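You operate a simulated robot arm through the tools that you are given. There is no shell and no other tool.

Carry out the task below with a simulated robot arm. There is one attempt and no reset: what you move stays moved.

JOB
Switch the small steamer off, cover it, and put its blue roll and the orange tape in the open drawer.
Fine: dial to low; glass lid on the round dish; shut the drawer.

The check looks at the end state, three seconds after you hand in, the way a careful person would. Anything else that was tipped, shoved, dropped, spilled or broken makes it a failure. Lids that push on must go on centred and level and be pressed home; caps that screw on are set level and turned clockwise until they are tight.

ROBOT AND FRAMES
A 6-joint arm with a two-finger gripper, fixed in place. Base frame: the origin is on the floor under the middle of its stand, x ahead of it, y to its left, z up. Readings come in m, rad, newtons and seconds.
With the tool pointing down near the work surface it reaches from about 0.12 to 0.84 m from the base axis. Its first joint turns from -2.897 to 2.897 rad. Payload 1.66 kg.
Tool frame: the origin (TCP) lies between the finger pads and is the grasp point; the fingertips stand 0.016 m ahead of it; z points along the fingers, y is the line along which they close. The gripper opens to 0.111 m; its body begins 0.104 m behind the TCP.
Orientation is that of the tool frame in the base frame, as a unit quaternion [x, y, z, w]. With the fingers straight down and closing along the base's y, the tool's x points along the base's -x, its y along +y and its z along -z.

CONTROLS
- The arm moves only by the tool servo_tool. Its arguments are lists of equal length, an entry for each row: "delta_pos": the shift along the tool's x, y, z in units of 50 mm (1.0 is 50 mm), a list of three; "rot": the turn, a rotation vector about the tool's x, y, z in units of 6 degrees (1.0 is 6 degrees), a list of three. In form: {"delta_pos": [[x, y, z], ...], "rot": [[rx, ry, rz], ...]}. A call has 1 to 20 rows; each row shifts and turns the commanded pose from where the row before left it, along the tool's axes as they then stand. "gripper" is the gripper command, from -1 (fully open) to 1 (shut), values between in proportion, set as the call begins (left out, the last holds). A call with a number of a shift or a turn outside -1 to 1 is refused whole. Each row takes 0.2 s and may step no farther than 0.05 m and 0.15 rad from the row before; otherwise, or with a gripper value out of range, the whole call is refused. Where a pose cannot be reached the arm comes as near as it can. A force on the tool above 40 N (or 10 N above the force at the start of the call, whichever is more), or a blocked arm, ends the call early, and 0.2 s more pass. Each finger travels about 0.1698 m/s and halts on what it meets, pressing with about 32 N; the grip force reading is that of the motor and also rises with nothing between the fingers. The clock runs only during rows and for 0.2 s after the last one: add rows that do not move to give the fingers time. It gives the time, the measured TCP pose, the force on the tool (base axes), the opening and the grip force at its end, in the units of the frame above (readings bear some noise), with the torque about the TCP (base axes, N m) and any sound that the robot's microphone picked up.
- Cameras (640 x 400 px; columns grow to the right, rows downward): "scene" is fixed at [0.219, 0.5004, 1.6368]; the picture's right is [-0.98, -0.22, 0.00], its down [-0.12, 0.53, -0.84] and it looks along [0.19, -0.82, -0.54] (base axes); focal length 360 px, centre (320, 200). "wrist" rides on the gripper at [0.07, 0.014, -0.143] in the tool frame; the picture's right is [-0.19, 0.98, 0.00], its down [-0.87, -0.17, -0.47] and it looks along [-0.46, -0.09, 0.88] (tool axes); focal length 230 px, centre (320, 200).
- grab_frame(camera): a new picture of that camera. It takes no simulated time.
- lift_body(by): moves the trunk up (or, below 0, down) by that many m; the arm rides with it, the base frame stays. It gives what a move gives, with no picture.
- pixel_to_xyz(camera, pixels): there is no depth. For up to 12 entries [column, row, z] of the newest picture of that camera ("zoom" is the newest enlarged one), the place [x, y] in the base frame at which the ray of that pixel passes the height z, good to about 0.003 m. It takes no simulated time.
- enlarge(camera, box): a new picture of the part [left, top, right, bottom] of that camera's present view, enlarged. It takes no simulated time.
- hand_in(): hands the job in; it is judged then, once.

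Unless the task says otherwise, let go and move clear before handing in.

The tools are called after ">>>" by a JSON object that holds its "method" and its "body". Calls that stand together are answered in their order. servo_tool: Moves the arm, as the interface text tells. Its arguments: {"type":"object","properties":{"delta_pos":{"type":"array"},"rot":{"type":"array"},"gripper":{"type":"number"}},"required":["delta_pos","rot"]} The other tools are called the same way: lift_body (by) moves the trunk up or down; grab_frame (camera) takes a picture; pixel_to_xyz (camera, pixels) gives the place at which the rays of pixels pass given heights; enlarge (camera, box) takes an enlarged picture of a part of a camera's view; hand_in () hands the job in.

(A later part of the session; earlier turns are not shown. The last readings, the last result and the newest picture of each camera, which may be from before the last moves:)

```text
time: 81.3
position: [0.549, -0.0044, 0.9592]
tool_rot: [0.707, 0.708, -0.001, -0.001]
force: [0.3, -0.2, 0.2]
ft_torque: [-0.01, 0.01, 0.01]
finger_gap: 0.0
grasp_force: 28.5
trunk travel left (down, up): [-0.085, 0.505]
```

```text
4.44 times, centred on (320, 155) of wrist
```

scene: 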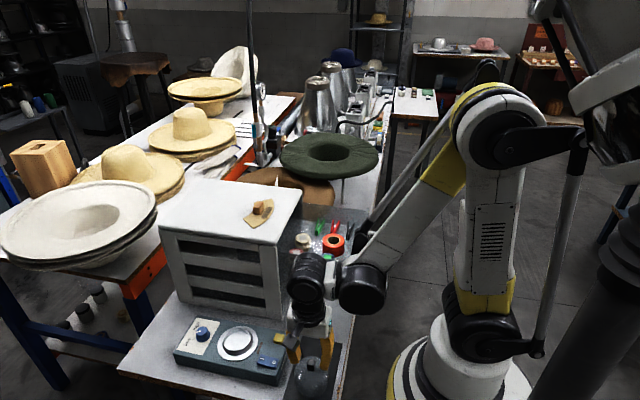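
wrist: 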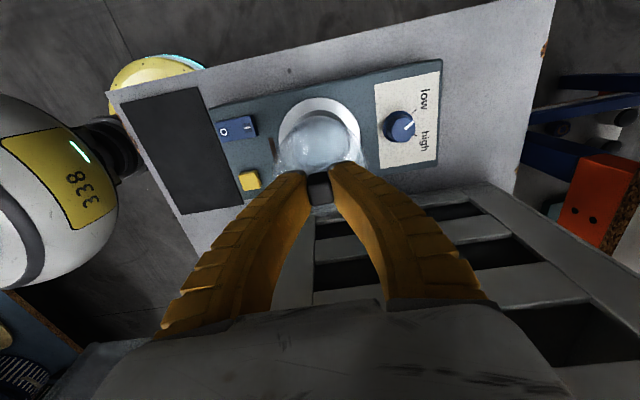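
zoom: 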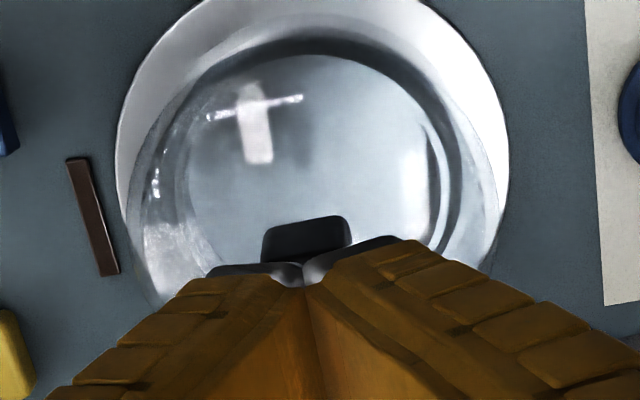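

>>> {"method": "pixel_to_xyz", "body": {"camera": "scene", "pixels": [[234.5, 322.1, 0.9235], [234.5, 322.1, 0.9235], [234.5, 322.1, 0.927], [228, 319.75, 0.943], [228, 319.75, 0.943], [228, 319.75, 0.943], [237.6, 343.6, 0.846], [237.6, 343.6, 0.846], [230, 324.5, 0.925], [237.5, 325.5, 0.925], [239, 320.3, 0.925], [231.75, 319.4, 0.925]]}}

>>> {"method": "grab_frame", "body": {"camera": "scene"}}

```text
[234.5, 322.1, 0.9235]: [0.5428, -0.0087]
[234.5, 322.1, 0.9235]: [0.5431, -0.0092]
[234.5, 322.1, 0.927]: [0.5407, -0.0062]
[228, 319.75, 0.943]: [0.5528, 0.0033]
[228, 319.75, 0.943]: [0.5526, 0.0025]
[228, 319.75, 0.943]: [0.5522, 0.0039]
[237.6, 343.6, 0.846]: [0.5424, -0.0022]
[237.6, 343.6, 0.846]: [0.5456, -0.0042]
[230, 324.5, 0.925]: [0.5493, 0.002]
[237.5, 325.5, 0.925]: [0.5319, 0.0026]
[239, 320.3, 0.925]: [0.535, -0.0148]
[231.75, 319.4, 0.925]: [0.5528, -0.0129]
```

```text
taken
```

scene: 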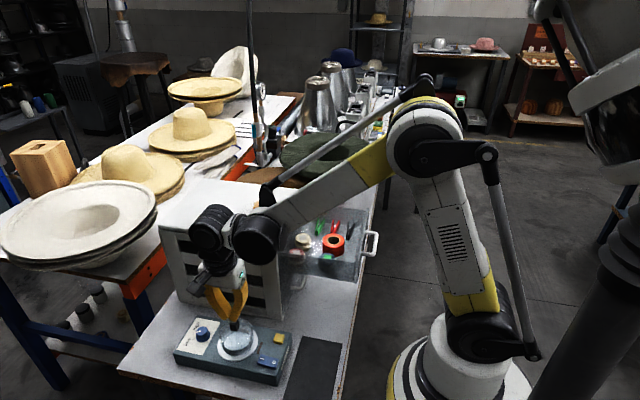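

The two views disagree slightly on where the tips are relative to the knob, so I'll zoom both before pressing.

>>> {"method": "enlarge", "body": {"camera": "scene", "box": [216, 306, 256, 336]}}

>>> {"method": "enlarge", "body": {"camera": "wrist", "box": [290, 140, 350, 185]}}

```text
13.33 times, centred on (236, 321) of scene
```

zoom: 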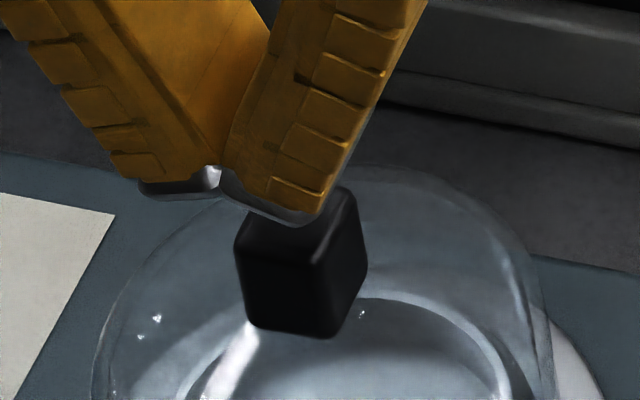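

```text
8.89 times, centred on (320, 162) of wrist
```

zoom: 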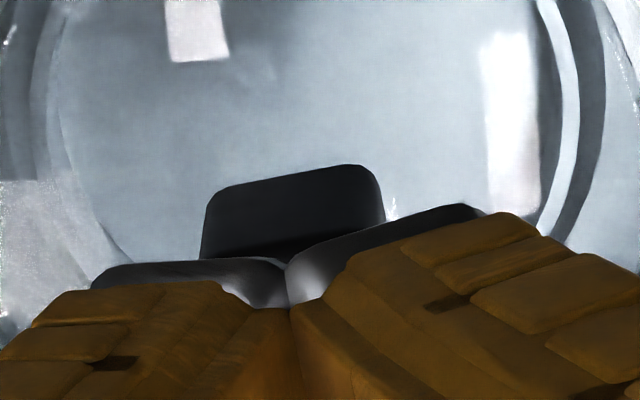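

The views still differ by a few mm, so I'll go back up with the fingers open and triangulate the knob properly from both cameras.

>>> {"method": "servo_tool", "body": {"delta_pos": [[0, 0, -0.5], [0, 0, -0.7], [0, 0, 0], [0, 0, 0]], "rot": [[0, 0, 0], [0, 0, 0], [0, 0, 0], [0, 0, 0]], "gripper": 0}}

>>> {"method": "enlarge", "body": {"camera": "wrist", "box": [280, 100, 370, 190]}}

>>> {"method": "enlarge", "body": {"camera": "scene", "box": [216, 306, 256, 336]}}

```text
time: 82.3
position: [0.5468, -0.005, 1.0215]
tool_rot: [0.706, 0.708, -0.001, 0.0]
force: [0.0, -0.2, -0.2]
ft_torque: [0.03, -0.02, -0.01]
finger_gap: 0.0574
grasp_force: 1.2
trunk travel left (down, up): [-0.085, 0.505]
```

```text
4.44 times, centred on (325, 145) of wrist
```

zoom: 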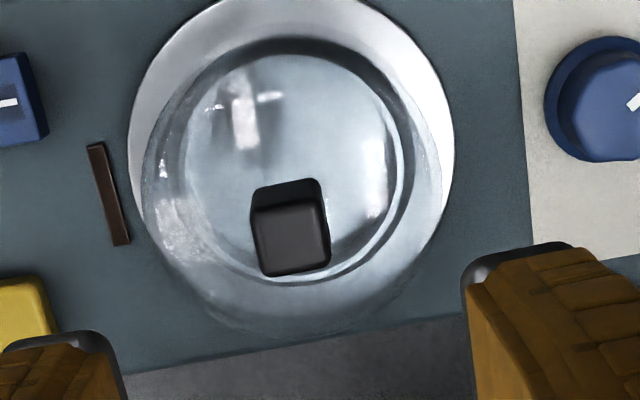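

```text
13.33 times, centred on (236, 321) of scene
```

zoom: 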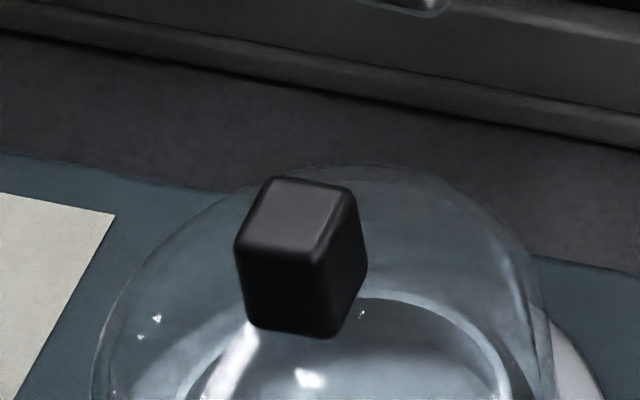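

>>> {"method": "enlarge", "body": {"camera": "scene", "box": [214, 328, 262, 364]}}

>>> {"method": "enlarge", "body": {"camera": "scene", "box": [205, 312, 269, 364]}}

>>> {"method": "enlarge", "body": {"camera": "wrist", "box": [276, 92, 362, 182]}}

```text
11.11 times, centred on (238, 346) of scene
```

zoom: 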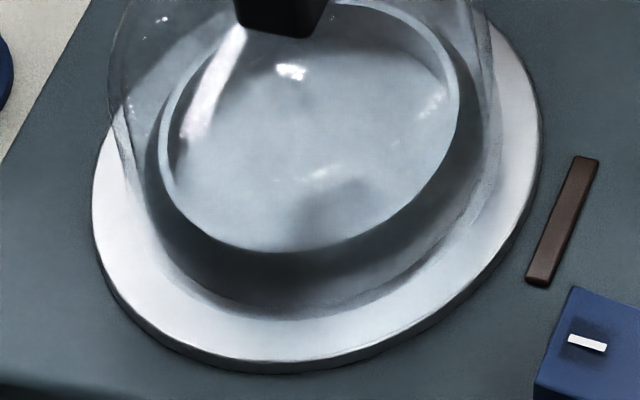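

```text
7.69 times, centred on (237, 338) of scene
```

zoom: 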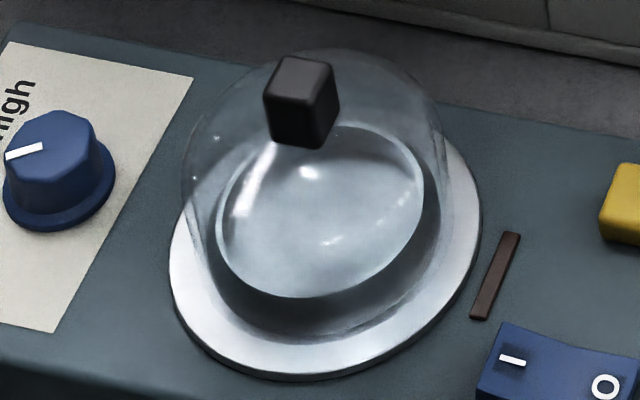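

```text
4.44 times, centred on (319, 137) of wrist
```

zoom: 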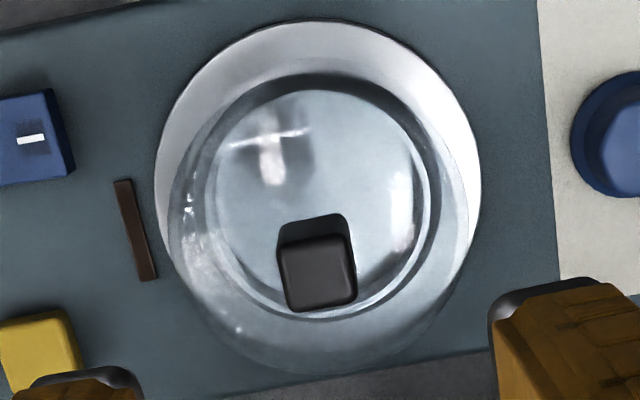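

The lid ring sits on the flange, centred within ~1.5 mm. I'll close the fingers, shift 2.5 mm toward -x as a compromise, and press the knob down to be sure it's home.

>>> {"method": "servo_tool", "body": {"delta_pos": [[0, -0.05, 0], [0, 0, 0], [0, 0, 0.5], [0, 0, 0.6], [0, 0, 0.2], [0, 0, 0]], "rot": [[0, 0, 0], [0, 0, 0], [0, 0, 0], [0, 0, 0], [0, 0, 0], [0, 0, 0]], "gripper": 1}}

>>> {"method": "servo_tool", "body": {"delta_pos": [[0, 0, 0.06], [0, 0, 0.04], [0, 0, 0]], "rot": [[0, 0, 0], [0, 0, 0], [0, 0, 0]]}}

>>> {"method": "enlarge", "body": {"camera": "scene", "box": [210, 300, 260, 340]}}

>>> {"method": "enlarge", "body": {"camera": "wrist", "box": [280, 120, 360, 190]}}

```text
time: 83.8
position: [0.5448, -0.0036, 0.9554]
tool_rot: [0.706, 0.708, -0.001, -0.001]
force: [0.7, 0.0, 0.5]
ft_torque: [-0.01, 0.03, 0.03]
finger_gap: 0.0
grasp_force: 28.6
trunk travel left (down, up): [-0.085, 0.505]
```

```text
time: 84.5
position: [0.5447, -0.003, 0.9503]
tool_rot: [0.707, 0.707, 0.0, -0.001]
force: [-0.4, -0.2, -0.2]
ft_torque: [0.01, 0.01, -0.01]
finger_gap: 0.0001
grasp_force: 28.3
trunk travel left (down, up): [-0.085, 0.505]
```

```text
10.00 times, centred on (235, 320) of scene
```

zoom: 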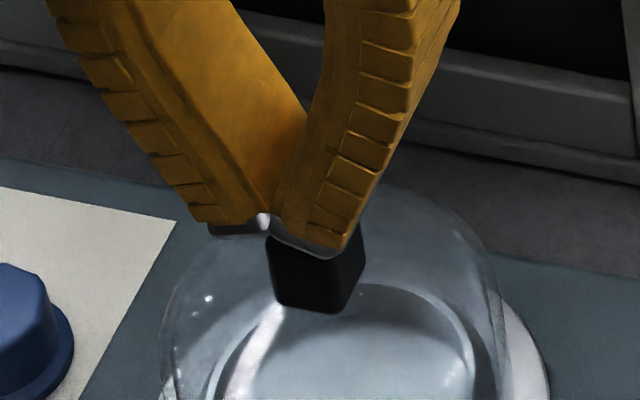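

```text
5.71 times, centred on (320, 155) of wrist
```

zoom: 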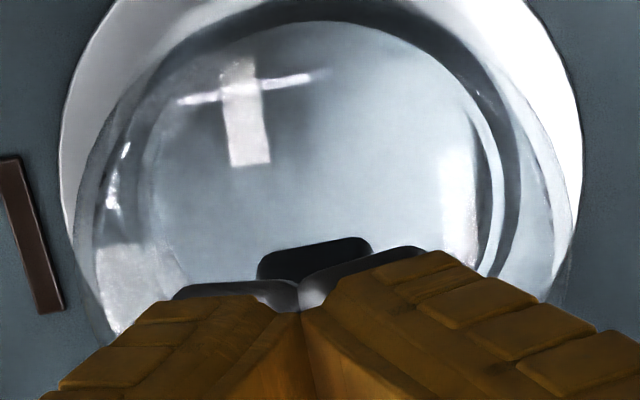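

Accounting for perspective, the tips are within about 2–4 mm of the knob centre. I'll shift another 2 mm toward -x and go down until contact.

>>> {"method": "servo_tool", "body": {"delta_pos": [[0, -0.04, 0.04], [0, 0, 0.04], [0, 0, 0.04], [0, 0, 0]], "rot": [[0, 0, 0], [0, 0, 0], [0, 0, 0], [0, 0, 0]]}}

```text
time: 85.5
position: [0.5431, -0.0013, 0.9452]
tool_rot: [0.706, 0.708, -0.001, 0.0]
force: [-0.2, -0.1, 0.3]
ft_torque: [0.0, 0.01, -0.04]
finger_gap: 0.0
grasp_force: 28.4
trunk travel left (down, up): [-0.085, 0.505]
```

>>> {"method": "servo_tool", "body": {"delta_pos": [[0, 0, 0.04], [0, 0, 0.04], [0, 0, 0]], "rot": [[0, 0, 0], [0, 0, 0], [0, 0, 0]]}}

>>> {"method": "enlarge", "body": {"camera": "scene", "box": [210, 300, 260, 340]}}

```text
time: 86.3
position: [0.5433, -0.0015, 0.9401]
tool_rot: [0.706, 0.708, 0.001, -0.001]
force: [-0.1, -0.1, 0.1]
ft_torque: [-0.03, 0.0, -0.01]
finger_gap: 0.0
grasp_force: 28.7
trunk travel left (down, up): [-0.085, 0.505]
```

```text
10.00 times, centred on (235, 320) of scene
```

zoom: 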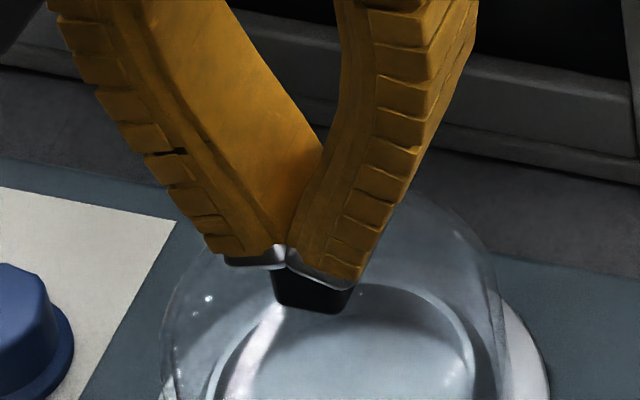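

>>> {"method": "servo_tool", "body": {"delta_pos": [[0, 0, 0.03], [0, 0, 0.03], [0, 0, 0]], "rot": [[0, 0, 0], [0, 0, 0], [0, 0, 0]]}}

```text
time: 87.2
position: [0.5425, -0.0041, 0.9363]
tool_rot: [0.707, 0.708, -0.001, 0.0]
force: [1.9, 1.2, 4.4]
ft_torque: [0.0, -0.02, -0.03]
finger_gap: 0.0062
grasp_force: 28.5
trunk travel left (down, up): [-0.085, 0.505]
```

Contact (4.4 N). Pressing a little more.

>>> {"method": "servo_tool", "body": {"delta_pos": [[0, 0, 0.03], [0, 0, 0]], "rot": [[0, 0, 0], [0, 0, 0]]}}

>>> {"method": "enlarge", "body": {"camera": "scene", "box": [205, 305, 269, 360]}}

```text
time: 87.8
position: [0.5425, -0.0034, 0.9368]
tool_rot: [0.707, 0.707, -0.002, 0.0]
force: [0.5, 1.5, 11.9]
ft_torque: [-0.01, 0.02, -0.01]
finger_gap: 0.006
grasp_force: 28.6
trunk travel left (down, up): [-0.085, 0.505]
```

```text
7.27 times, centred on (237, 332) of scene
```

zoom: 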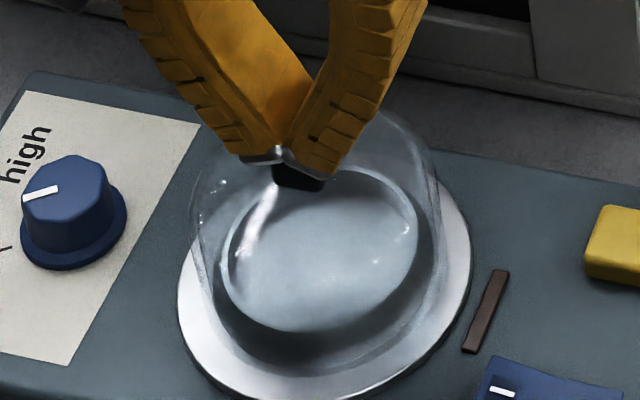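

11.9 N with no further travel and no snap, so the lid is home. One slightly firmer push, then lift away.

>>> {"method": "servo_tool", "body": {"delta_pos": [[0, 0, 0.03], [0, 0, 0]], "rot": [[0, 0, 0], [0, 0, 0]]}}

>>> {"method": "servo_tool", "body": {"delta_pos": [[0, 0, -0.1], [0, 0, -0.3], [0, 0, -0.7], [0, 0, -0.8], [0, 0, -0.8], [0, 0, -0.8], [0, 0, -0.8], [0, 0, 0]], "rot": [[0, 0, 0], [0, 0, 0], [0, 0, 0], [0, 0, 0], [0, 0, 0], [0, 0, 0], [0, 0, 0], [0, 0, 0]]}}

>>> {"method": "enlarge", "body": {"camera": "scene", "box": [205, 305, 269, 360]}}

>>> {"method": "grab_frame", "body": {"camera": "wrist"}}

>>> {"method": "grab_frame", "body": {"camera": "scene"}}

```text
time: 88.3
position: [0.5403, -0.0027, 0.9353]
tool_rot: [0.707, 0.708, 0.0, 0.0]
force: [-1.2, 0.4, 18.6]
ft_torque: [-0.06, -0.02, 0.03]
finger_gap: 0.0061
grasp_force: 28.5
trunk travel left (down, up): [-0.085, 0.505]
```

```text
time: 90.2
position: [0.5439, -0.0023, 1.1496]
tool_rot: [0.706, 0.708, -0.001, 0.0]
force: [-0.6, 0.0, 0.3]
ft_torque: [-0.01, 0.01, -0.03]
finger_gap: 0.0
grasp_force: 28.6
trunk travel left (down, up): [-0.085, 0.505]
```

```text
7.27 times, centred on (237, 332) of scene
```

zoom: 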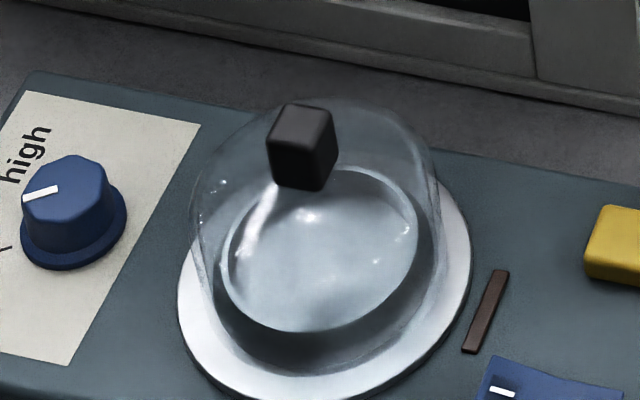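

```text
taken
```

wrist: 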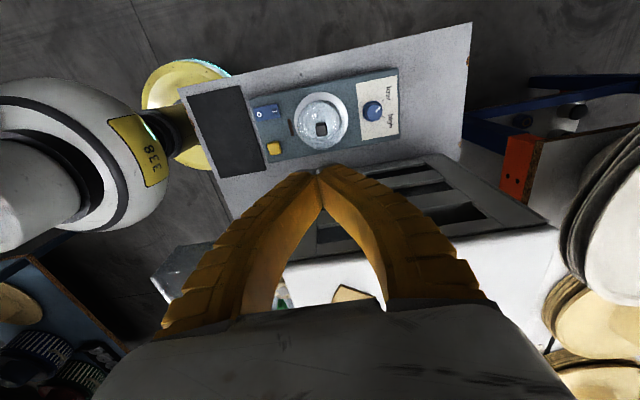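

```text
taken
```

scene: 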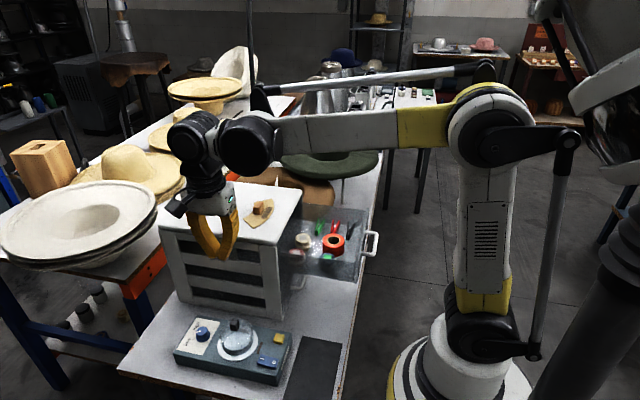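

The lid stands centred and the rest is undisturbed. Now the drawer: I'll rise, move in front of the drawer handle and rotate to 0° yaw so that the flat sides of the closed fingers face the handle.

>>> {"method": "servo_tool", "body": {"delta_pos": [[0, 0, -1], [0, 0, -1], [-0.476, -0.688, 0], [-0.476, -0.688, 0], [-0.476, -0.688, 0], [-0.476, -0.688, 0], [-0.476, -0.688, 0], [-0.476, -0.688, 0], [-0.476, -0.688, 0], [-0.476, -0.688, 0], [-0.476, -0.688, 0], [-0.476, -0.688, 0], [0, 0, 0]], "rot": [[0, 0, 0], [0, 0, 0], [0, 0, 0], [0, 0, 0], [0, 0, 0], [0, 0, 0], [0, 0, 0], [0, 0, 0], [0, 0, 0], [0, 0, 0], [0, 0, 0], [0, 0, 0], [0, 0, 0]]}}

>>> {"method": "servo_tool", "body": {"delta_pos": [[0, 0, 0], [0, 0, 0], [0, 0, 0], [0, 0, 0], [0, 0, 0], [0, 0, 0], [0, 0, 0], [0, 0, 0], [0, 0, 0], [0, 0, 0], [0, 0, 0], [0, 0, 0], [0, 0, 0], [0, 0, 0], [0, 0, 0], [0, 0, 0], [0, 0, 0]], "rot": [[0, 0, -0.9375], [0, 0, -0.9375], [0, 0, -0.9375], [0, 0, -0.9375], [0, 0, -0.9375], [0, 0, -0.9375], [0, 0, -0.9375], [0, 0, -0.9375], [0, 0, -0.9375], [0, 0, -0.9375], [0, 0, -0.9375], [0, 0, -0.9375], [0, 0, -0.9375], [0, 0, -0.9375], [0, 0, -0.9375], [0, 0, -0.9375], [0, 0, 0]]}}

>>> {"method": "grab_frame", "body": {"camera": "wrist"}}

>>> {"method": "grab_frame", "body": {"camera": "scene"}}

```text
time: 92.8
position: [0.2422, -0.2916, 1.2704]
tool_rot: [0.705, 0.709, -0.001, 0.0]
force: [0.9, -0.1, -0.4]
ft_torque: [0.01, 0.06, 0.0]
finger_gap: 0.0001
grasp_force: 28.4
trunk travel left (down, up): [-0.085, 0.505]
stopped in row 13: the arm was blocked; the commanded pose is now the measured one
```

```text
time: 96.4
position: [0.2412, -0.2921, 1.2716]
tool_rot: [-0.002, 1.0, 0.0, -0.001]
force: [-0.1, 0.5, 0.5]
ft_torque: [0.0, -0.02, -0.01]
finger_gap: 0.0001
grasp_force: 29.1
trunk travel left (down, up): [-0.085, 0.505]
```

```text
taken
```

wrist: 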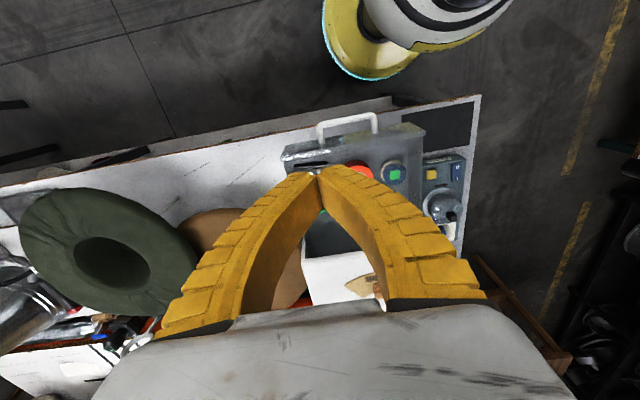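

```text
taken
```

scene: 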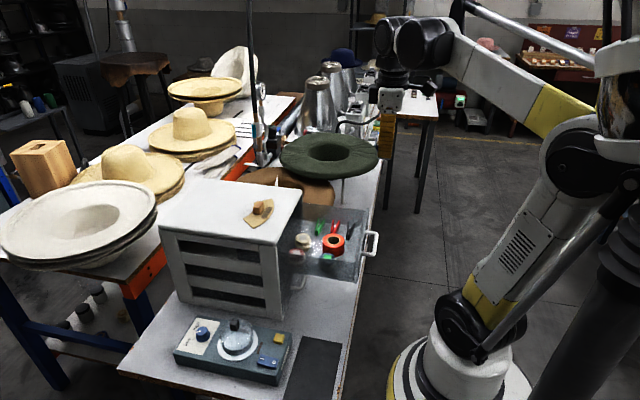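

The arm blocked near its inner limit but rotated fine; TCP is at (0.241,-0.292,1.272) and nothing was touched. I'll try easing toward x≈0.21, y≈-0.25 at this height.

>>> {"method": "servo_tool", "body": {"delta_pos": [[0.2, 0.4, 0], [0.2, 0.4, 0], [0.2, 0, 0], [0, 0, 0]], "rot": [[0, 0, 0], [0, 0, 0], [0, 0, 0], [0, 0, 0]]}}

>>> {"method": "grab_frame", "body": {"camera": "wrist"}}

```text
time: 97.3
position: [0.2415, -0.2911, 1.2856]
tool_rot: [-0.002, 1.0, 0.0, -0.001]
force: [1.2, -0.2, -0.4]
ft_torque: [0.0, 0.0, 0.02]
finger_gap: 0.0
grasp_force: 28.8
trunk travel left (down, up): [-0.085, 0.505]
stopped in row 4: the arm was blocked; the commanded pose is now the measured one
```

```text
taken
```

wrist: 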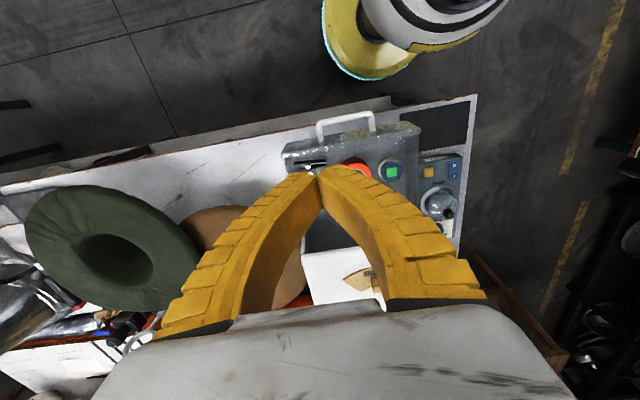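

The arm is at its inner elbow-fold limit at this height. Raising the trunk will let it reach down close-in, so I'll lift the trunk 0.35 m first.

>>> {"method": "lift_body", "body": {"by": 0.35}}

>>> {"method": "grab_frame", "body": {"camera": "scene"}}

>>> {"method": "grab_frame", "body": {"camera": "wrist"}}

```text
time: 100.7
position: [0.2428, -0.2906, 1.6364]
tool_rot: [-0.004, 1.0, 0.0, -0.001]
force: [-0.3, -0.4, 1.1]
ft_torque: [0.02, 0.05, 0.02]
finger_gap: 0.0
grasp_force: 28.6
trunk travel left (down, up): [-0.435, 0.155]
```

```text
taken
```

scene: 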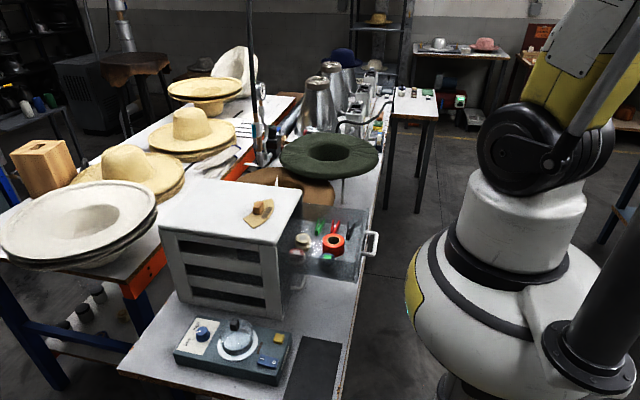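

```text
taken
```

wrist: 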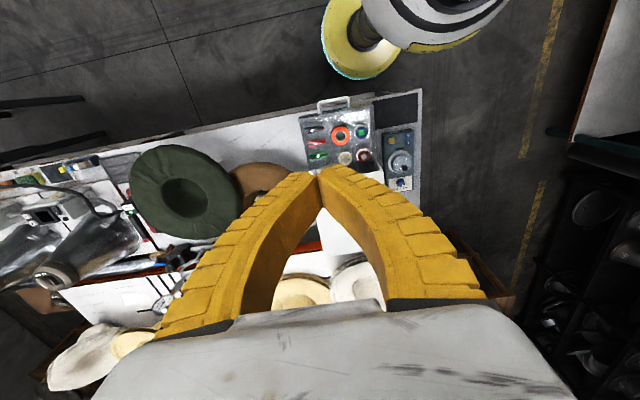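

Trunk raised. Now I'll move out over the drawer, descend past shoulder height, then come in toward the robot above the handle.

>>> {"method": "servo_tool", "body": {"delta_pos": [[-0.7, 0.15, 0], [-0.7, 0.15, 0], [-0.7, 0.15, 0], [-0.7, 0.15, 0], [-0.7, 0.15, 0], [0, 0, 0.9], [0, 0, 0.9], [0, 0, 0.9], [0, 0, 0.9], [0, 0, 0.9], [0, 0, 0.9], [0, 0, 0.9], [0, 0, 0.9], [0, 0, 0.9], [0, 0, 0.9], [0, 0, 0.6], [0, 0, 0]], "rot": [[0, 0, 0], [0, 0, 0], [0, 0, 0], [0, 0, 0], [0, 0, 0], [0, 0, 0], [0, 0, 0], [0, 0, 0], [0, 0, 0], [0, 0, 0], [0, 0, 0], [0, 0, 0], [0, 0, 0], [0, 0, 0], [0, 0, 0], [0, 0, 0], [0, 0, 0]]}}

>>> {"method": "grab_frame", "body": {"camera": "wrist"}}

>>> {"method": "grab_frame", "body": {"camera": "scene"}}

```text
time: 104.3
position: [0.4149, -0.2486, 1.1521]
tool_rot: [-0.003, 1.0, -0.001, -0.001]
force: [-0.4, -0.6, 0.9]
ft_torque: [-0.02, 0.01, -0.04]
finger_gap: 0.0
grasp_force: 28.1
trunk travel left (down, up): [-0.435, 0.155]
```

```text
taken
```

wrist: 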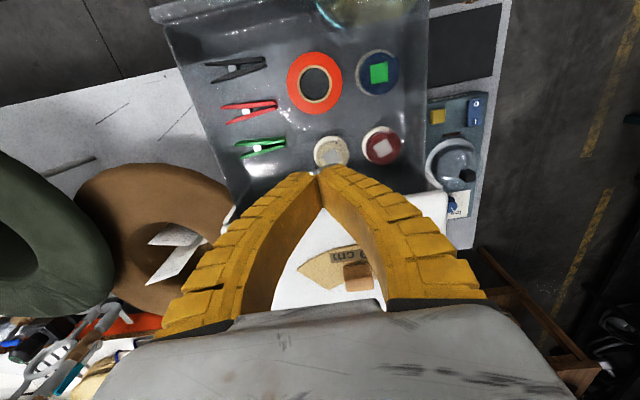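

```text
taken
```

scene: 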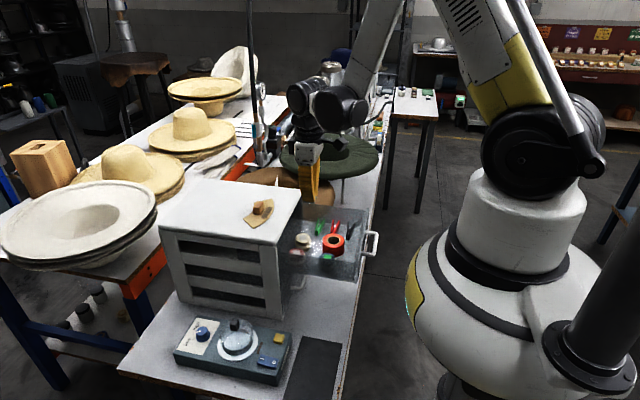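

The drawer contents are all upright. Moving in toward the robot, above the drawer front, to x≈0.20.

>>> {"method": "servo_tool", "body": {"delta_pos": [[0.7, 0.01, 0], [0.7, 0.01, 0], [0.7, 0.01, 0], [0.7, 0.01, 0], [0.7, 0, 0], [0.7, 0, 0], [0, 0, 0]], "rot": [[0, 0, 0], [0, 0, 0], [0, 0, 0], [0, 0, 0], [0, 0, 0], [0, 0, 0], [0, 0, 0]]}}

>>> {"method": "grab_frame", "body": {"camera": "wrist"}}

>>> {"method": "enlarge", "body": {"camera": "scene", "box": [280, 130, 440, 280]}}

```text
time: 105.9
position: [0.2217, -0.2667, 1.1945]
tool_rot: [-0.004, 1.0, 0.001, -0.001]
force: [0.7, 0.6, -0.8]
ft_torque: [-0.01, 0.02, -0.03]
finger_gap: 0.0
grasp_force: 28.5
out of reach, approached as far as the arm can: row 3, 4, 5, 6
trunk travel left (down, up): [-0.435, 0.155]
```

```text
taken
```

wrist: 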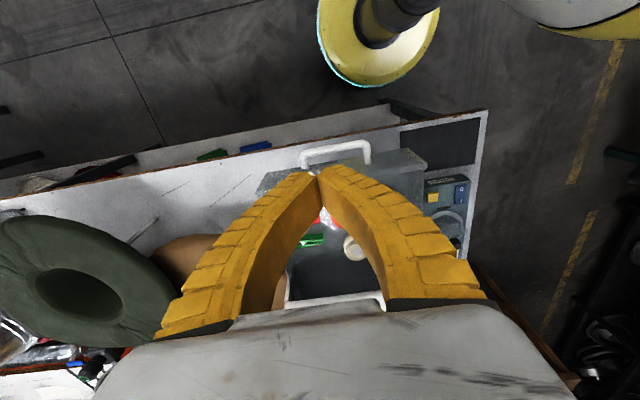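

```text
2.67 times, centred on (360, 205) of scene
```

zoom: 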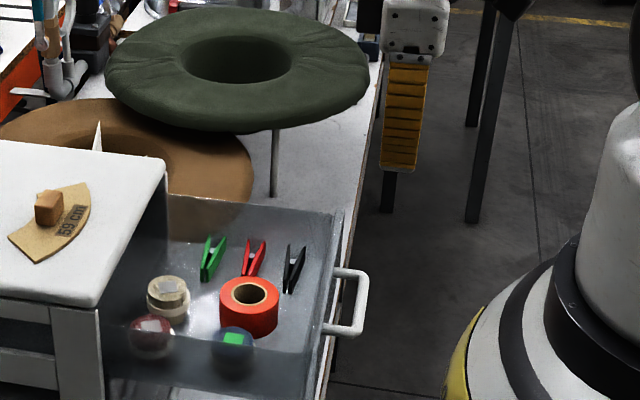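

The arm stopped just short of the commanded spot, as predicted by its fold limit, which eases lower down. I'll descend 5 cm (still above the rim), so the commanded pose becomes reachable.

>>> {"method": "servo_tool", "body": {"delta_pos": [[0, 0, 0.4], [0, 0, 0.4], [0, 0, 0.2], [0, 0, 0]], "rot": [[0, 0, 0], [0, 0, 0], [0, 0, 0], [0, 0, 0]]}}

>>> {"method": "grab_frame", "body": {"camera": "wrist"}}

>>> {"method": "enlarge", "body": {"camera": "scene", "box": [300, 160, 420, 270]}}

```text
time: 106.9
position: [0.2311, -0.2823, 1.186]
tool_rot: [-0.003, 1.0, 0.001, -0.001]
force: [-1.0, -0.7, -0.3]
ft_torque: [0.02, 0.0, 0.02]
finger_gap: 0.0
grasp_force: 28.8
out of reach, approached as far as the arm can: row 1, 2, 3
trunk travel left (down, up): [-0.435, 0.155]
```

```text
taken
```

wrist: 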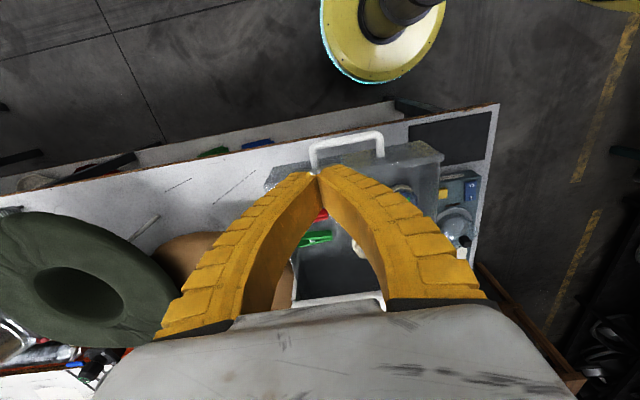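

```text
3.64 times, centred on (360, 215) of scene
```

zoom: 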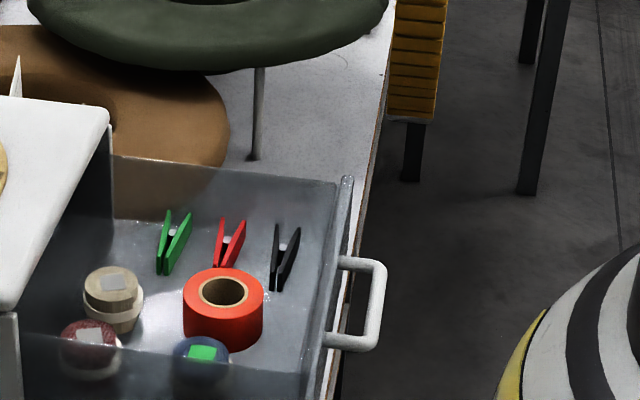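

The limit turns out to be the wrist running out of bend when the arm works low and close, so a lower trunk should be better here. I'll move out, raise the tool, then bring the trunk back down by 0.35 m.

>>> {"method": "servo_tool", "body": {"delta_pos": [[-0.8, 0, 0], [-0.8, 0, 0], [-0.8, 0, 0], [-0.8, 0, 0], [0, 0, -0.85], [0, 0, -0.85], [0, 0, -0.85], [0, 0, -0.85], [0, 0, -0.85], [0, 0, -0.85], [0, 0, -0.85], [0, 0, 0]], "rot": [[0, 0, 0], [0, 0, 0], [0, 0, 0], [0, 0, 0], [0, 0, 0], [0, 0, 0], [0, 0, 0], [0, 0, 0], [0, 0, 0], [0, 0, 0], [0, 0, 0], [0, 0, 0]]}}

```text
time: 109.5
position: [0.3911, -0.2767, 1.4824]
tool_rot: [-0.003, 1.0, 0.0, -0.001]
force: [-0.4, 0.6, -1.1]
ft_torque: [0.03, 0.0, 0.01]
finger_gap: 0.0
grasp_force: 28.3
trunk travel left (down, up): [-0.435, 0.155]
```

>>> {"method": "lift_body", "body": {"by": -0.33}}

>>> {"method": "grab_frame", "body": {"camera": "wrist"}}

>>> {"method": "grab_frame", "body": {"camera": "scene"}}

```text
time: 112.8
position: [0.3913, -0.2771, 1.1518]
tool_rot: [-0.004, 1.0, 0.0, -0.001]
force: [0.2, -0.1, 0.8]
ft_torque: [0.04, -0.05, 0.07]
finger_gap: 0.0
grasp_force: 28.7
trunk travel left (down, up): [-0.105, 0.485]
```

```text
taken
```

wrist: 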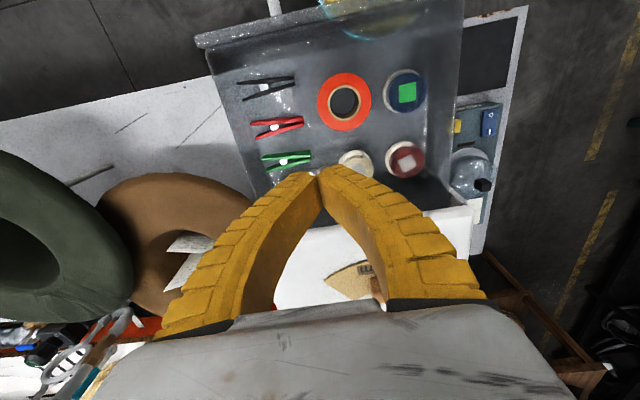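

```text
taken
```

scene: 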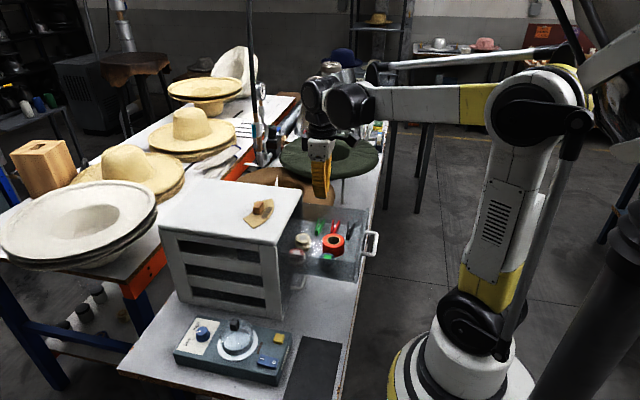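

With the shoulder low and the elbow back, the limit is the elbow, so I'll tilt the tool about 30° with the tips toward the robot; that leaves the wrist where it was when I placed the tape. First raise, lower the trunk slightly, then tilt in place.

>>> {"method": "servo_tool", "body": {"delta_pos": [[0, 0.3, -0.6], [0, 0.3, -0.6], [0, 0, 0]], "rot": [[0, 0, 0], [0, 0, 0], [0, 0, 0]]}}

>>> {"method": "lift_body", "body": {"by": -0.05}}

>>> {"method": "servo_tool", "body": {"delta_pos": [[0, 0, 0], [0, 0, 0], [0, 0, 0], [0, 0, 0], [0, 0, 0], [0, 0, 0]], "rot": [[0, 1, 0], [0, 1, 0], [0, 1, 0], [0, 1, 0], [0, 1, 0], [0, 0, 0]]}}

>>> {"method": "grab_frame", "body": {"camera": "wrist"}}

>>> {"method": "grab_frame", "body": {"camera": "scene"}}

```text
time: 113.5
position: [0.3895, -0.2472, 1.2122]
tool_rot: [-0.005, 1.0, -0.001, -0.001]
force: [0.2, 0.1, 0.2]
ft_torque: [-0.01, 0.02, -0.02]
finger_gap: 0.0
grasp_force: 28.8
trunk travel left (down, up): [-0.105, 0.485]
```

```text
time: 114.5
position: [0.3898, -0.2477, 1.1633]
tool_rot: [-0.003, 1.0, 0.0, -0.001]
force: [-0.7, -0.2, 0.8]
ft_torque: [0.03, -0.01, -0.02]
finger_gap: 0.0002
grasp_force: 28.2
trunk travel left (down, up): [-0.055, 0.535]
```

```text
time: 115.9
position: [0.3886, -0.2522, 1.1621]
tool_rot: [-0.004, 0.968, -0.004, -0.251]
force: [-0.3, 0.0, -0.7]
ft_torque: [0.03, 0.04, -0.01]
finger_gap: 0.0001
grasp_force: 28.5
out of reach, approached as far as the arm can: row 5
trunk travel left (down, up): [-0.055, 0.535]
```

```text
taken
```

wrist: 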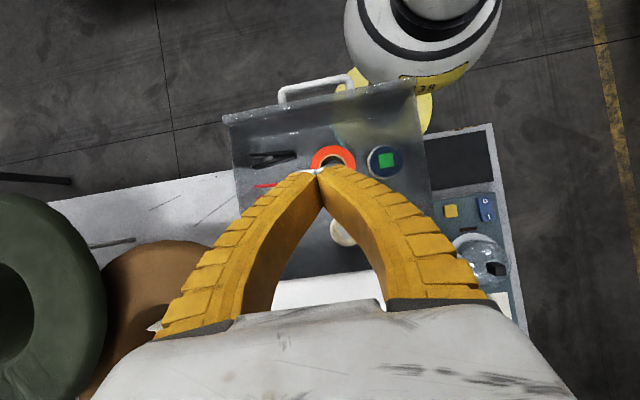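

```text
taken
```

scene: 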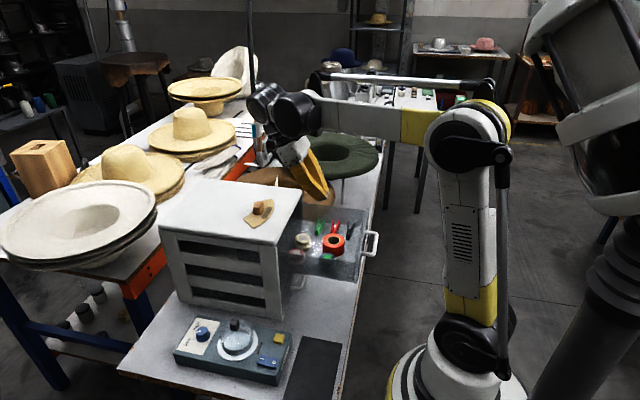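

Tilt is now 29° with the tips toward the robot. I'll translate toward -x over the drawer front with a slight descent, staying above the rim.

>>> {"method": "servo_tool", "body": {"delta_pos": [[0.535, 0, 0.48], [0.535, 0, 0.48], [0.535, 0, 0.48], [0.535, 0, 0.48], [0, 0, 0]], "rot": [[0, 0, 0], [0, 0, 0], [0, 0, 0], [0, 0, 0], [0, 0, 0]]}}

>>> {"method": "grab_frame", "body": {"camera": "wrist"}}

>>> {"method": "grab_frame", "body": {"camera": "scene"}}

```text
time: 117.1
position: [0.2452, -0.2533, 1.1318]
tool_rot: [-0.003, 0.966, -0.001, -0.259]
force: [-0.3, 0.1, 0.5]
ft_torque: [-0.04, 0.0, 0.0]
finger_gap: 0.0002
grasp_force: 28.4
trunk travel left (down, up): [-0.055, 0.535]
```

```text
taken
```

wrist: 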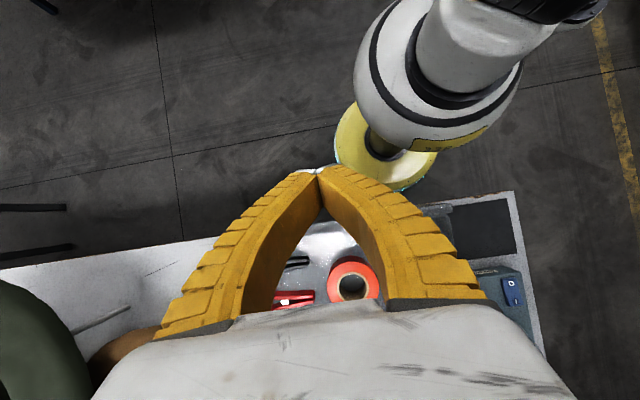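

```text
taken
```

scene: 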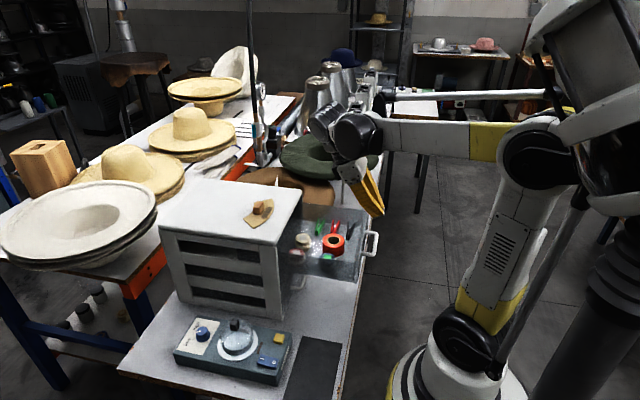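

>>> {"method": "enlarge", "body": {"camera": "scene", "box": [320, 160, 400, 270]}}

>>> {"method": "pixel_to_xyz", "body": {"camera": "scene", "pixels": [[371, 234, 1.02], [371, 234, 1.04], [376, 234, 1.02], [376, 234, 1.04], [374, 256, 1.02], [374, 256, 1.04], [366, 231, 1.03], [362, 254, 1.03], [368, 209, 1.06], [362, 270, 1.0]]}}

```text
3.64 times, centred on (360, 215) of scene
```

zoom: 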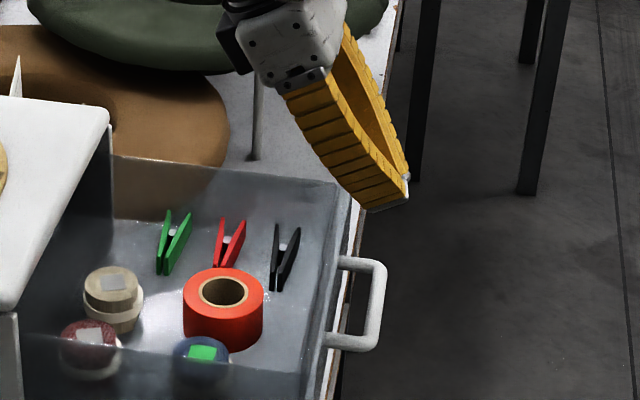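

```text
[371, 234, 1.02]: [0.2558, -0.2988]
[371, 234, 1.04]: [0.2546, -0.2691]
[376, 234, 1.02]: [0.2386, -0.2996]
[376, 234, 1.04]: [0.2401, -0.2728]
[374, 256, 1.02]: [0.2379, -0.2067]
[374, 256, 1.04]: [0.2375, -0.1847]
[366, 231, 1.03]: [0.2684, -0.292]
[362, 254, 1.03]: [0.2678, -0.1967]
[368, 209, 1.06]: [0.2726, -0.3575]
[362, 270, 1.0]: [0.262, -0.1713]
```

The handle bar is at x≈0.238–0.25, y≈-0.29…-0.20, z≈1.03. I'll move in to x≈0.205 and descend so that the fingers stand in front of the handle.

>>> {"method": "servo_tool", "body": {"delta_pos": [[0.33, 0.06, 0.19], [0.33, 0.06, 0.19], [0, 0, 0]], "rot": [[0, 0, 0], [0, 0, 0], [0, 0, 0]]}}

>>> {"method": "enlarge", "body": {"camera": "scene", "box": [320, 160, 400, 270]}}

```text
time: 117.9
position: [0.2107, -0.2468, 1.1327]
tool_rot: [-0.004, 0.966, -0.001, -0.259]
force: [0.0, -0.9, -0.9]
ft_torque: [0.0, 0.02, -0.02]
finger_gap: 0.0001
grasp_force: 28.6
trunk travel left (down, up): [-0.055, 0.535]
```

```text
3.64 times, centred on (360, 215) of scene
```

zoom: 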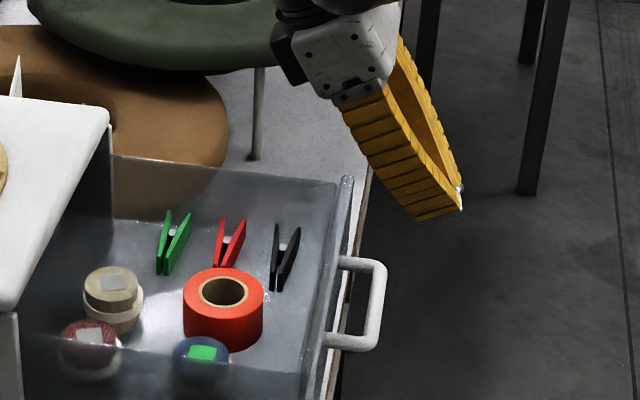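

Reached x≈0.211 with no obstruction. Now descending to about z 1.045.

>>> {"method": "servo_tool", "body": {"delta_pos": [[-0.25, 0, 0.433], [-0.25, 0, 0.433], [-0.25, 0, 0.433], [-0.13, 0, 0.225], [0, 0, 0]], "rot": [[0, 0, 0], [0, 0, 0], [0, 0, 0], [0, 0, 0], [0, 0, 0]]}}

>>> {"method": "enlarge", "body": {"camera": "scene", "box": [310, 180, 400, 290]}}

>>> {"method": "grab_frame", "body": {"camera": "scene"}}

```text
time: 119.1
position: [0.2092, -0.2475, 1.045]
tool_rot: [-0.003, 0.966, -0.001, -0.26]
force: [-0.4, -0.4, -0.2]
ft_torque: [-0.02, 0.01, 0.03]
finger_gap: 0.0002
grasp_force: 28.0
trunk travel left (down, up): [-0.055, 0.535]
```

```text
3.64 times, centred on (355, 235) of scene
```

zoom: 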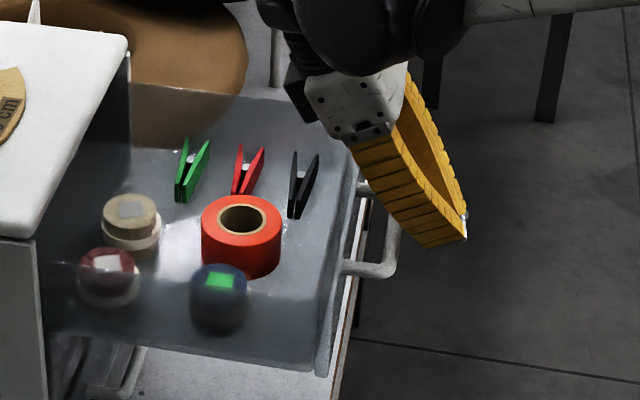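

```text
taken
```

scene: 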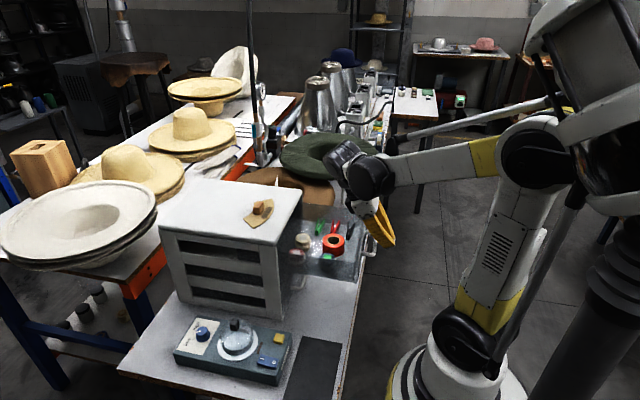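

Fingers stand just in front of the handle. I'll lower another 12 mm and push gently toward +x until contact, watching the force.

>>> {"method": "servo_tool", "body": {"delta_pos": [[-0.12, 0, 0.208], [-0.1386, 0, -0.08], [-0.1386, 0, -0.08], [-0.1386, 0, -0.08], [0, 0, 0]], "rot": [[0, 0, 0], [0, 0, 0], [0, 0, 0], [0, 0, 0], [0, 0, 0]]}}

>>> {"method": "enlarge", "body": {"camera": "scene", "box": [310, 180, 400, 290]}}

```text
time: 120.3
position: [0.2323, -0.2475, 1.0336]
tool_rot: [-0.003, 0.966, -0.001, -0.259]
force: [-0.6, 0.3, -0.8]
ft_torque: [0.02, -0.01, 0.02]
finger_gap: 0.0
grasp_force: 28.9
trunk travel left (down, up): [-0.055, 0.535]
```

```text
3.64 times, centred on (355, 235) of scene
```

zoom: 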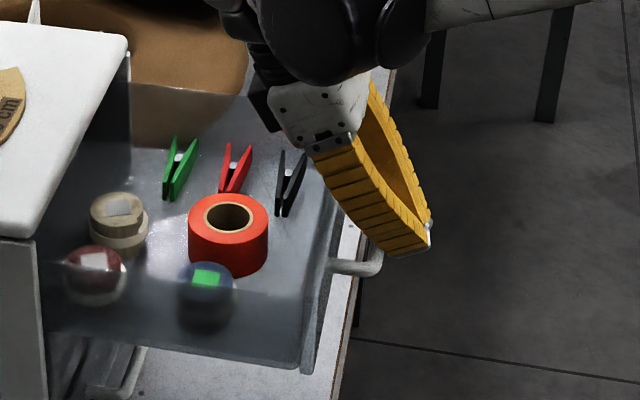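

The drawer is sliding in with hardly any force, and the contents ride along. Continuing the push slowly.

>>> {"method": "servo_tool", "body": {"delta_pos": [[-0.173, 0, -0.1], [-0.173, 0, -0.1], [-0.173, 0, -0.1], [-0.173, 0, -0.1], [-0.173, 0, -0.1], [-0.173, 0, -0.1], [-0.173, 0, -0.1], [0, 0, 0]], "rot": [[0, 0, 0], [0, 0, 0], [0, 0, 0], [0, 0, 0], [0, 0, 0], [0, 0, 0], [0, 0, 0], [0, 0, 0]]}}

>>> {"method": "enlarge", "body": {"camera": "scene", "box": [270, 180, 400, 290]}}

```text
time: 122.1
position: [0.3028, -0.2464, 1.0335]
tool_rot: [-0.003, 0.966, 0.0, -0.259]
force: [-0.4, -0.6, 0.1]
ft_torque: [-0.02, -0.02, 0.02]
finger_gap: 0.0
grasp_force: 28.8
trunk travel left (down, up): [-0.055, 0.535]
```

```text
3.64 times, centred on (335, 235) of scene
```

zoom: 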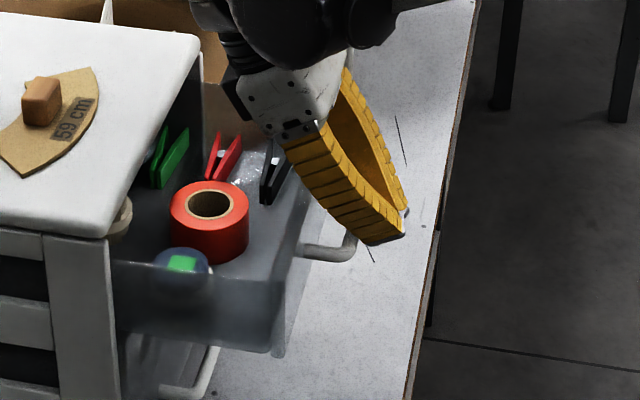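

Sliding well; the contents are upright. Before going on, I'll check the clearance between the gripper body and the cabinet top.

>>> {"method": "enlarge", "body": {"camera": "scene", "box": [290, 150, 370, 260]}}

>>> {"method": "grab_frame", "body": {"camera": "wrist"}}

```text
3.64 times, centred on (330, 205) of scene
```

zoom: 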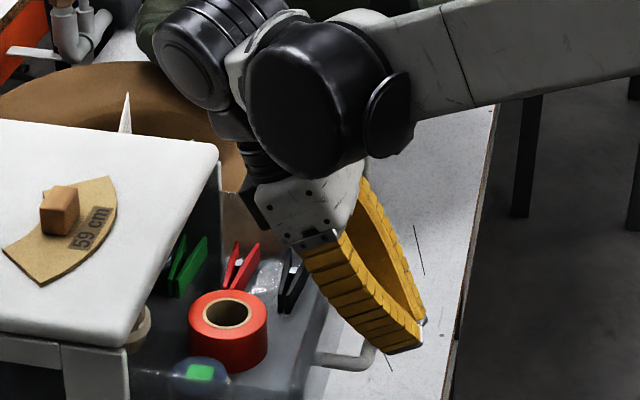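

```text
taken
```

wrist: 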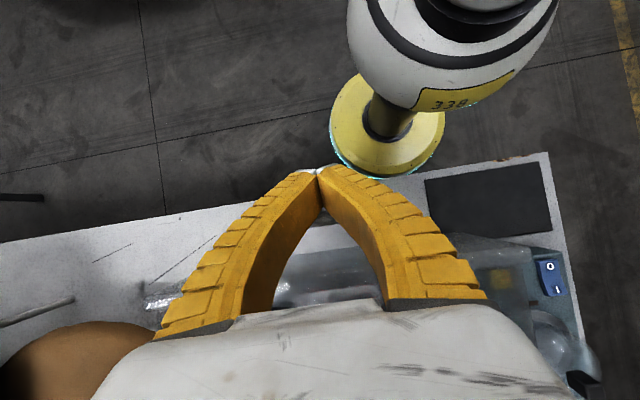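

The gripper body is still short of the cabinet edge. I'll push 5 cm more with this tilt, then straighten the tool before the last part.

>>> {"method": "servo_tool", "body": {"delta_pos": [[-0.173, 0, -0.1], [-0.173, 0, -0.1], [-0.173, 0, -0.1], [-0.173, 0, -0.1], [-0.173, 0, -0.1], [0, 0, 0]], "rot": [[0, 0, 0], [0, 0, 0], [0, 0, 0], [0, 0, 0], [0, 0, 0], [0, 0, 0]]}}

>>> {"method": "enlarge", "body": {"camera": "scene", "box": [260, 160, 370, 280]}}

```text
time: 123.5
position: [0.3505, -0.2486, 1.0338]
tool_rot: [-0.005, 0.967, -0.004, -0.254]
force: [-0.6, 0.2, 0.0]
ft_torque: [0.0, -0.02, 0.0]
finger_gap: 0.0
grasp_force: 29.1
out of reach, approached as far as the arm can: row 5
trunk travel left (down, up): [-0.055, 0.535]
```

```text
3.33 times, centred on (315, 220) of scene
```

zoom: 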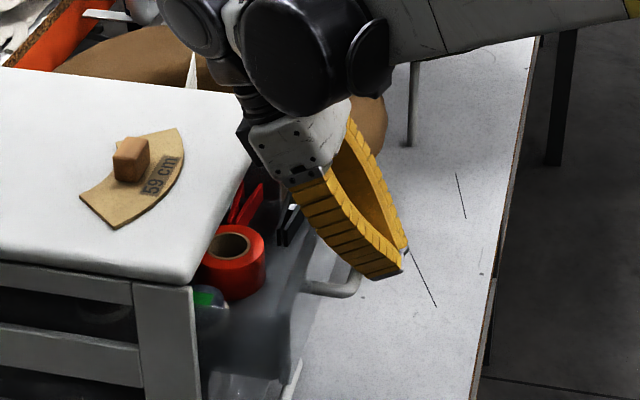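

I'll back off 1 cm and straighten the tool to vertical.

>>> {"method": "servo_tool", "body": {"delta_pos": [[0.173, 0, 0.1], [0, 0, 0], [0, 0, 0], [0, 0, 0], [0, 0, 0], [0, 0, 0], [0, 0, 0]], "rot": [[0, 0, 0], [0, -1, 0], [0, -1, 0], [0, -1, 0], [0, -1, 0], [0, -1, 0], [0, 0, 0]]}}

>>> {"method": "enlarge", "body": {"camera": "scene", "box": [260, 160, 370, 280]}}

>>> {"method": "grab_frame", "body": {"camera": "wrist"}}

```text
time: 125.1
position: [0.3405, -0.2484, 1.0344]
tool_rot: [-0.004, 1.0, -0.002, -0.001]
force: [0.4, 0.0, -1.4]
ft_torque: [-0.02, -0.02, 0.0]
finger_gap: 0.0
grasp_force: 28.8
trunk travel left (down, up): [-0.055, 0.535]
```

```text
3.33 times, centred on (315, 220) of scene
```

zoom: 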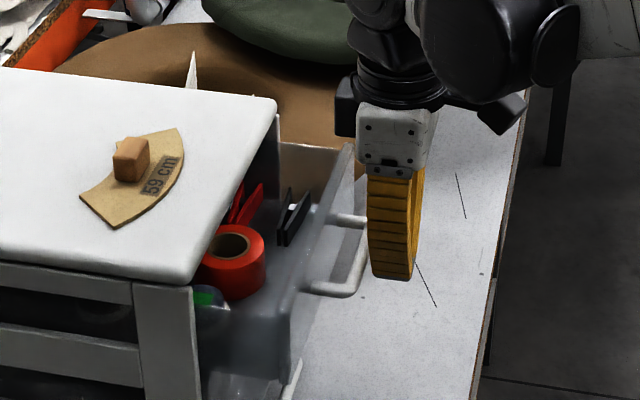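

```text
taken
```

wrist: 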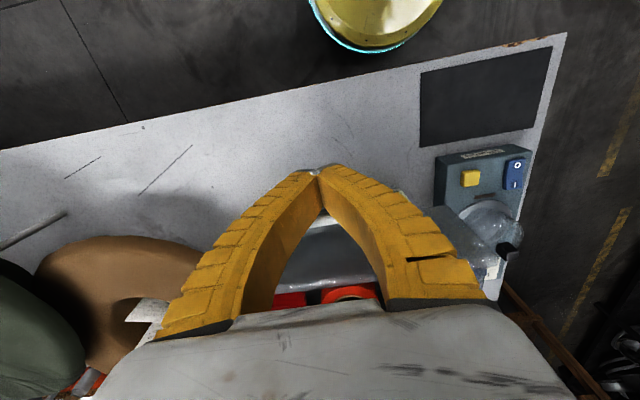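

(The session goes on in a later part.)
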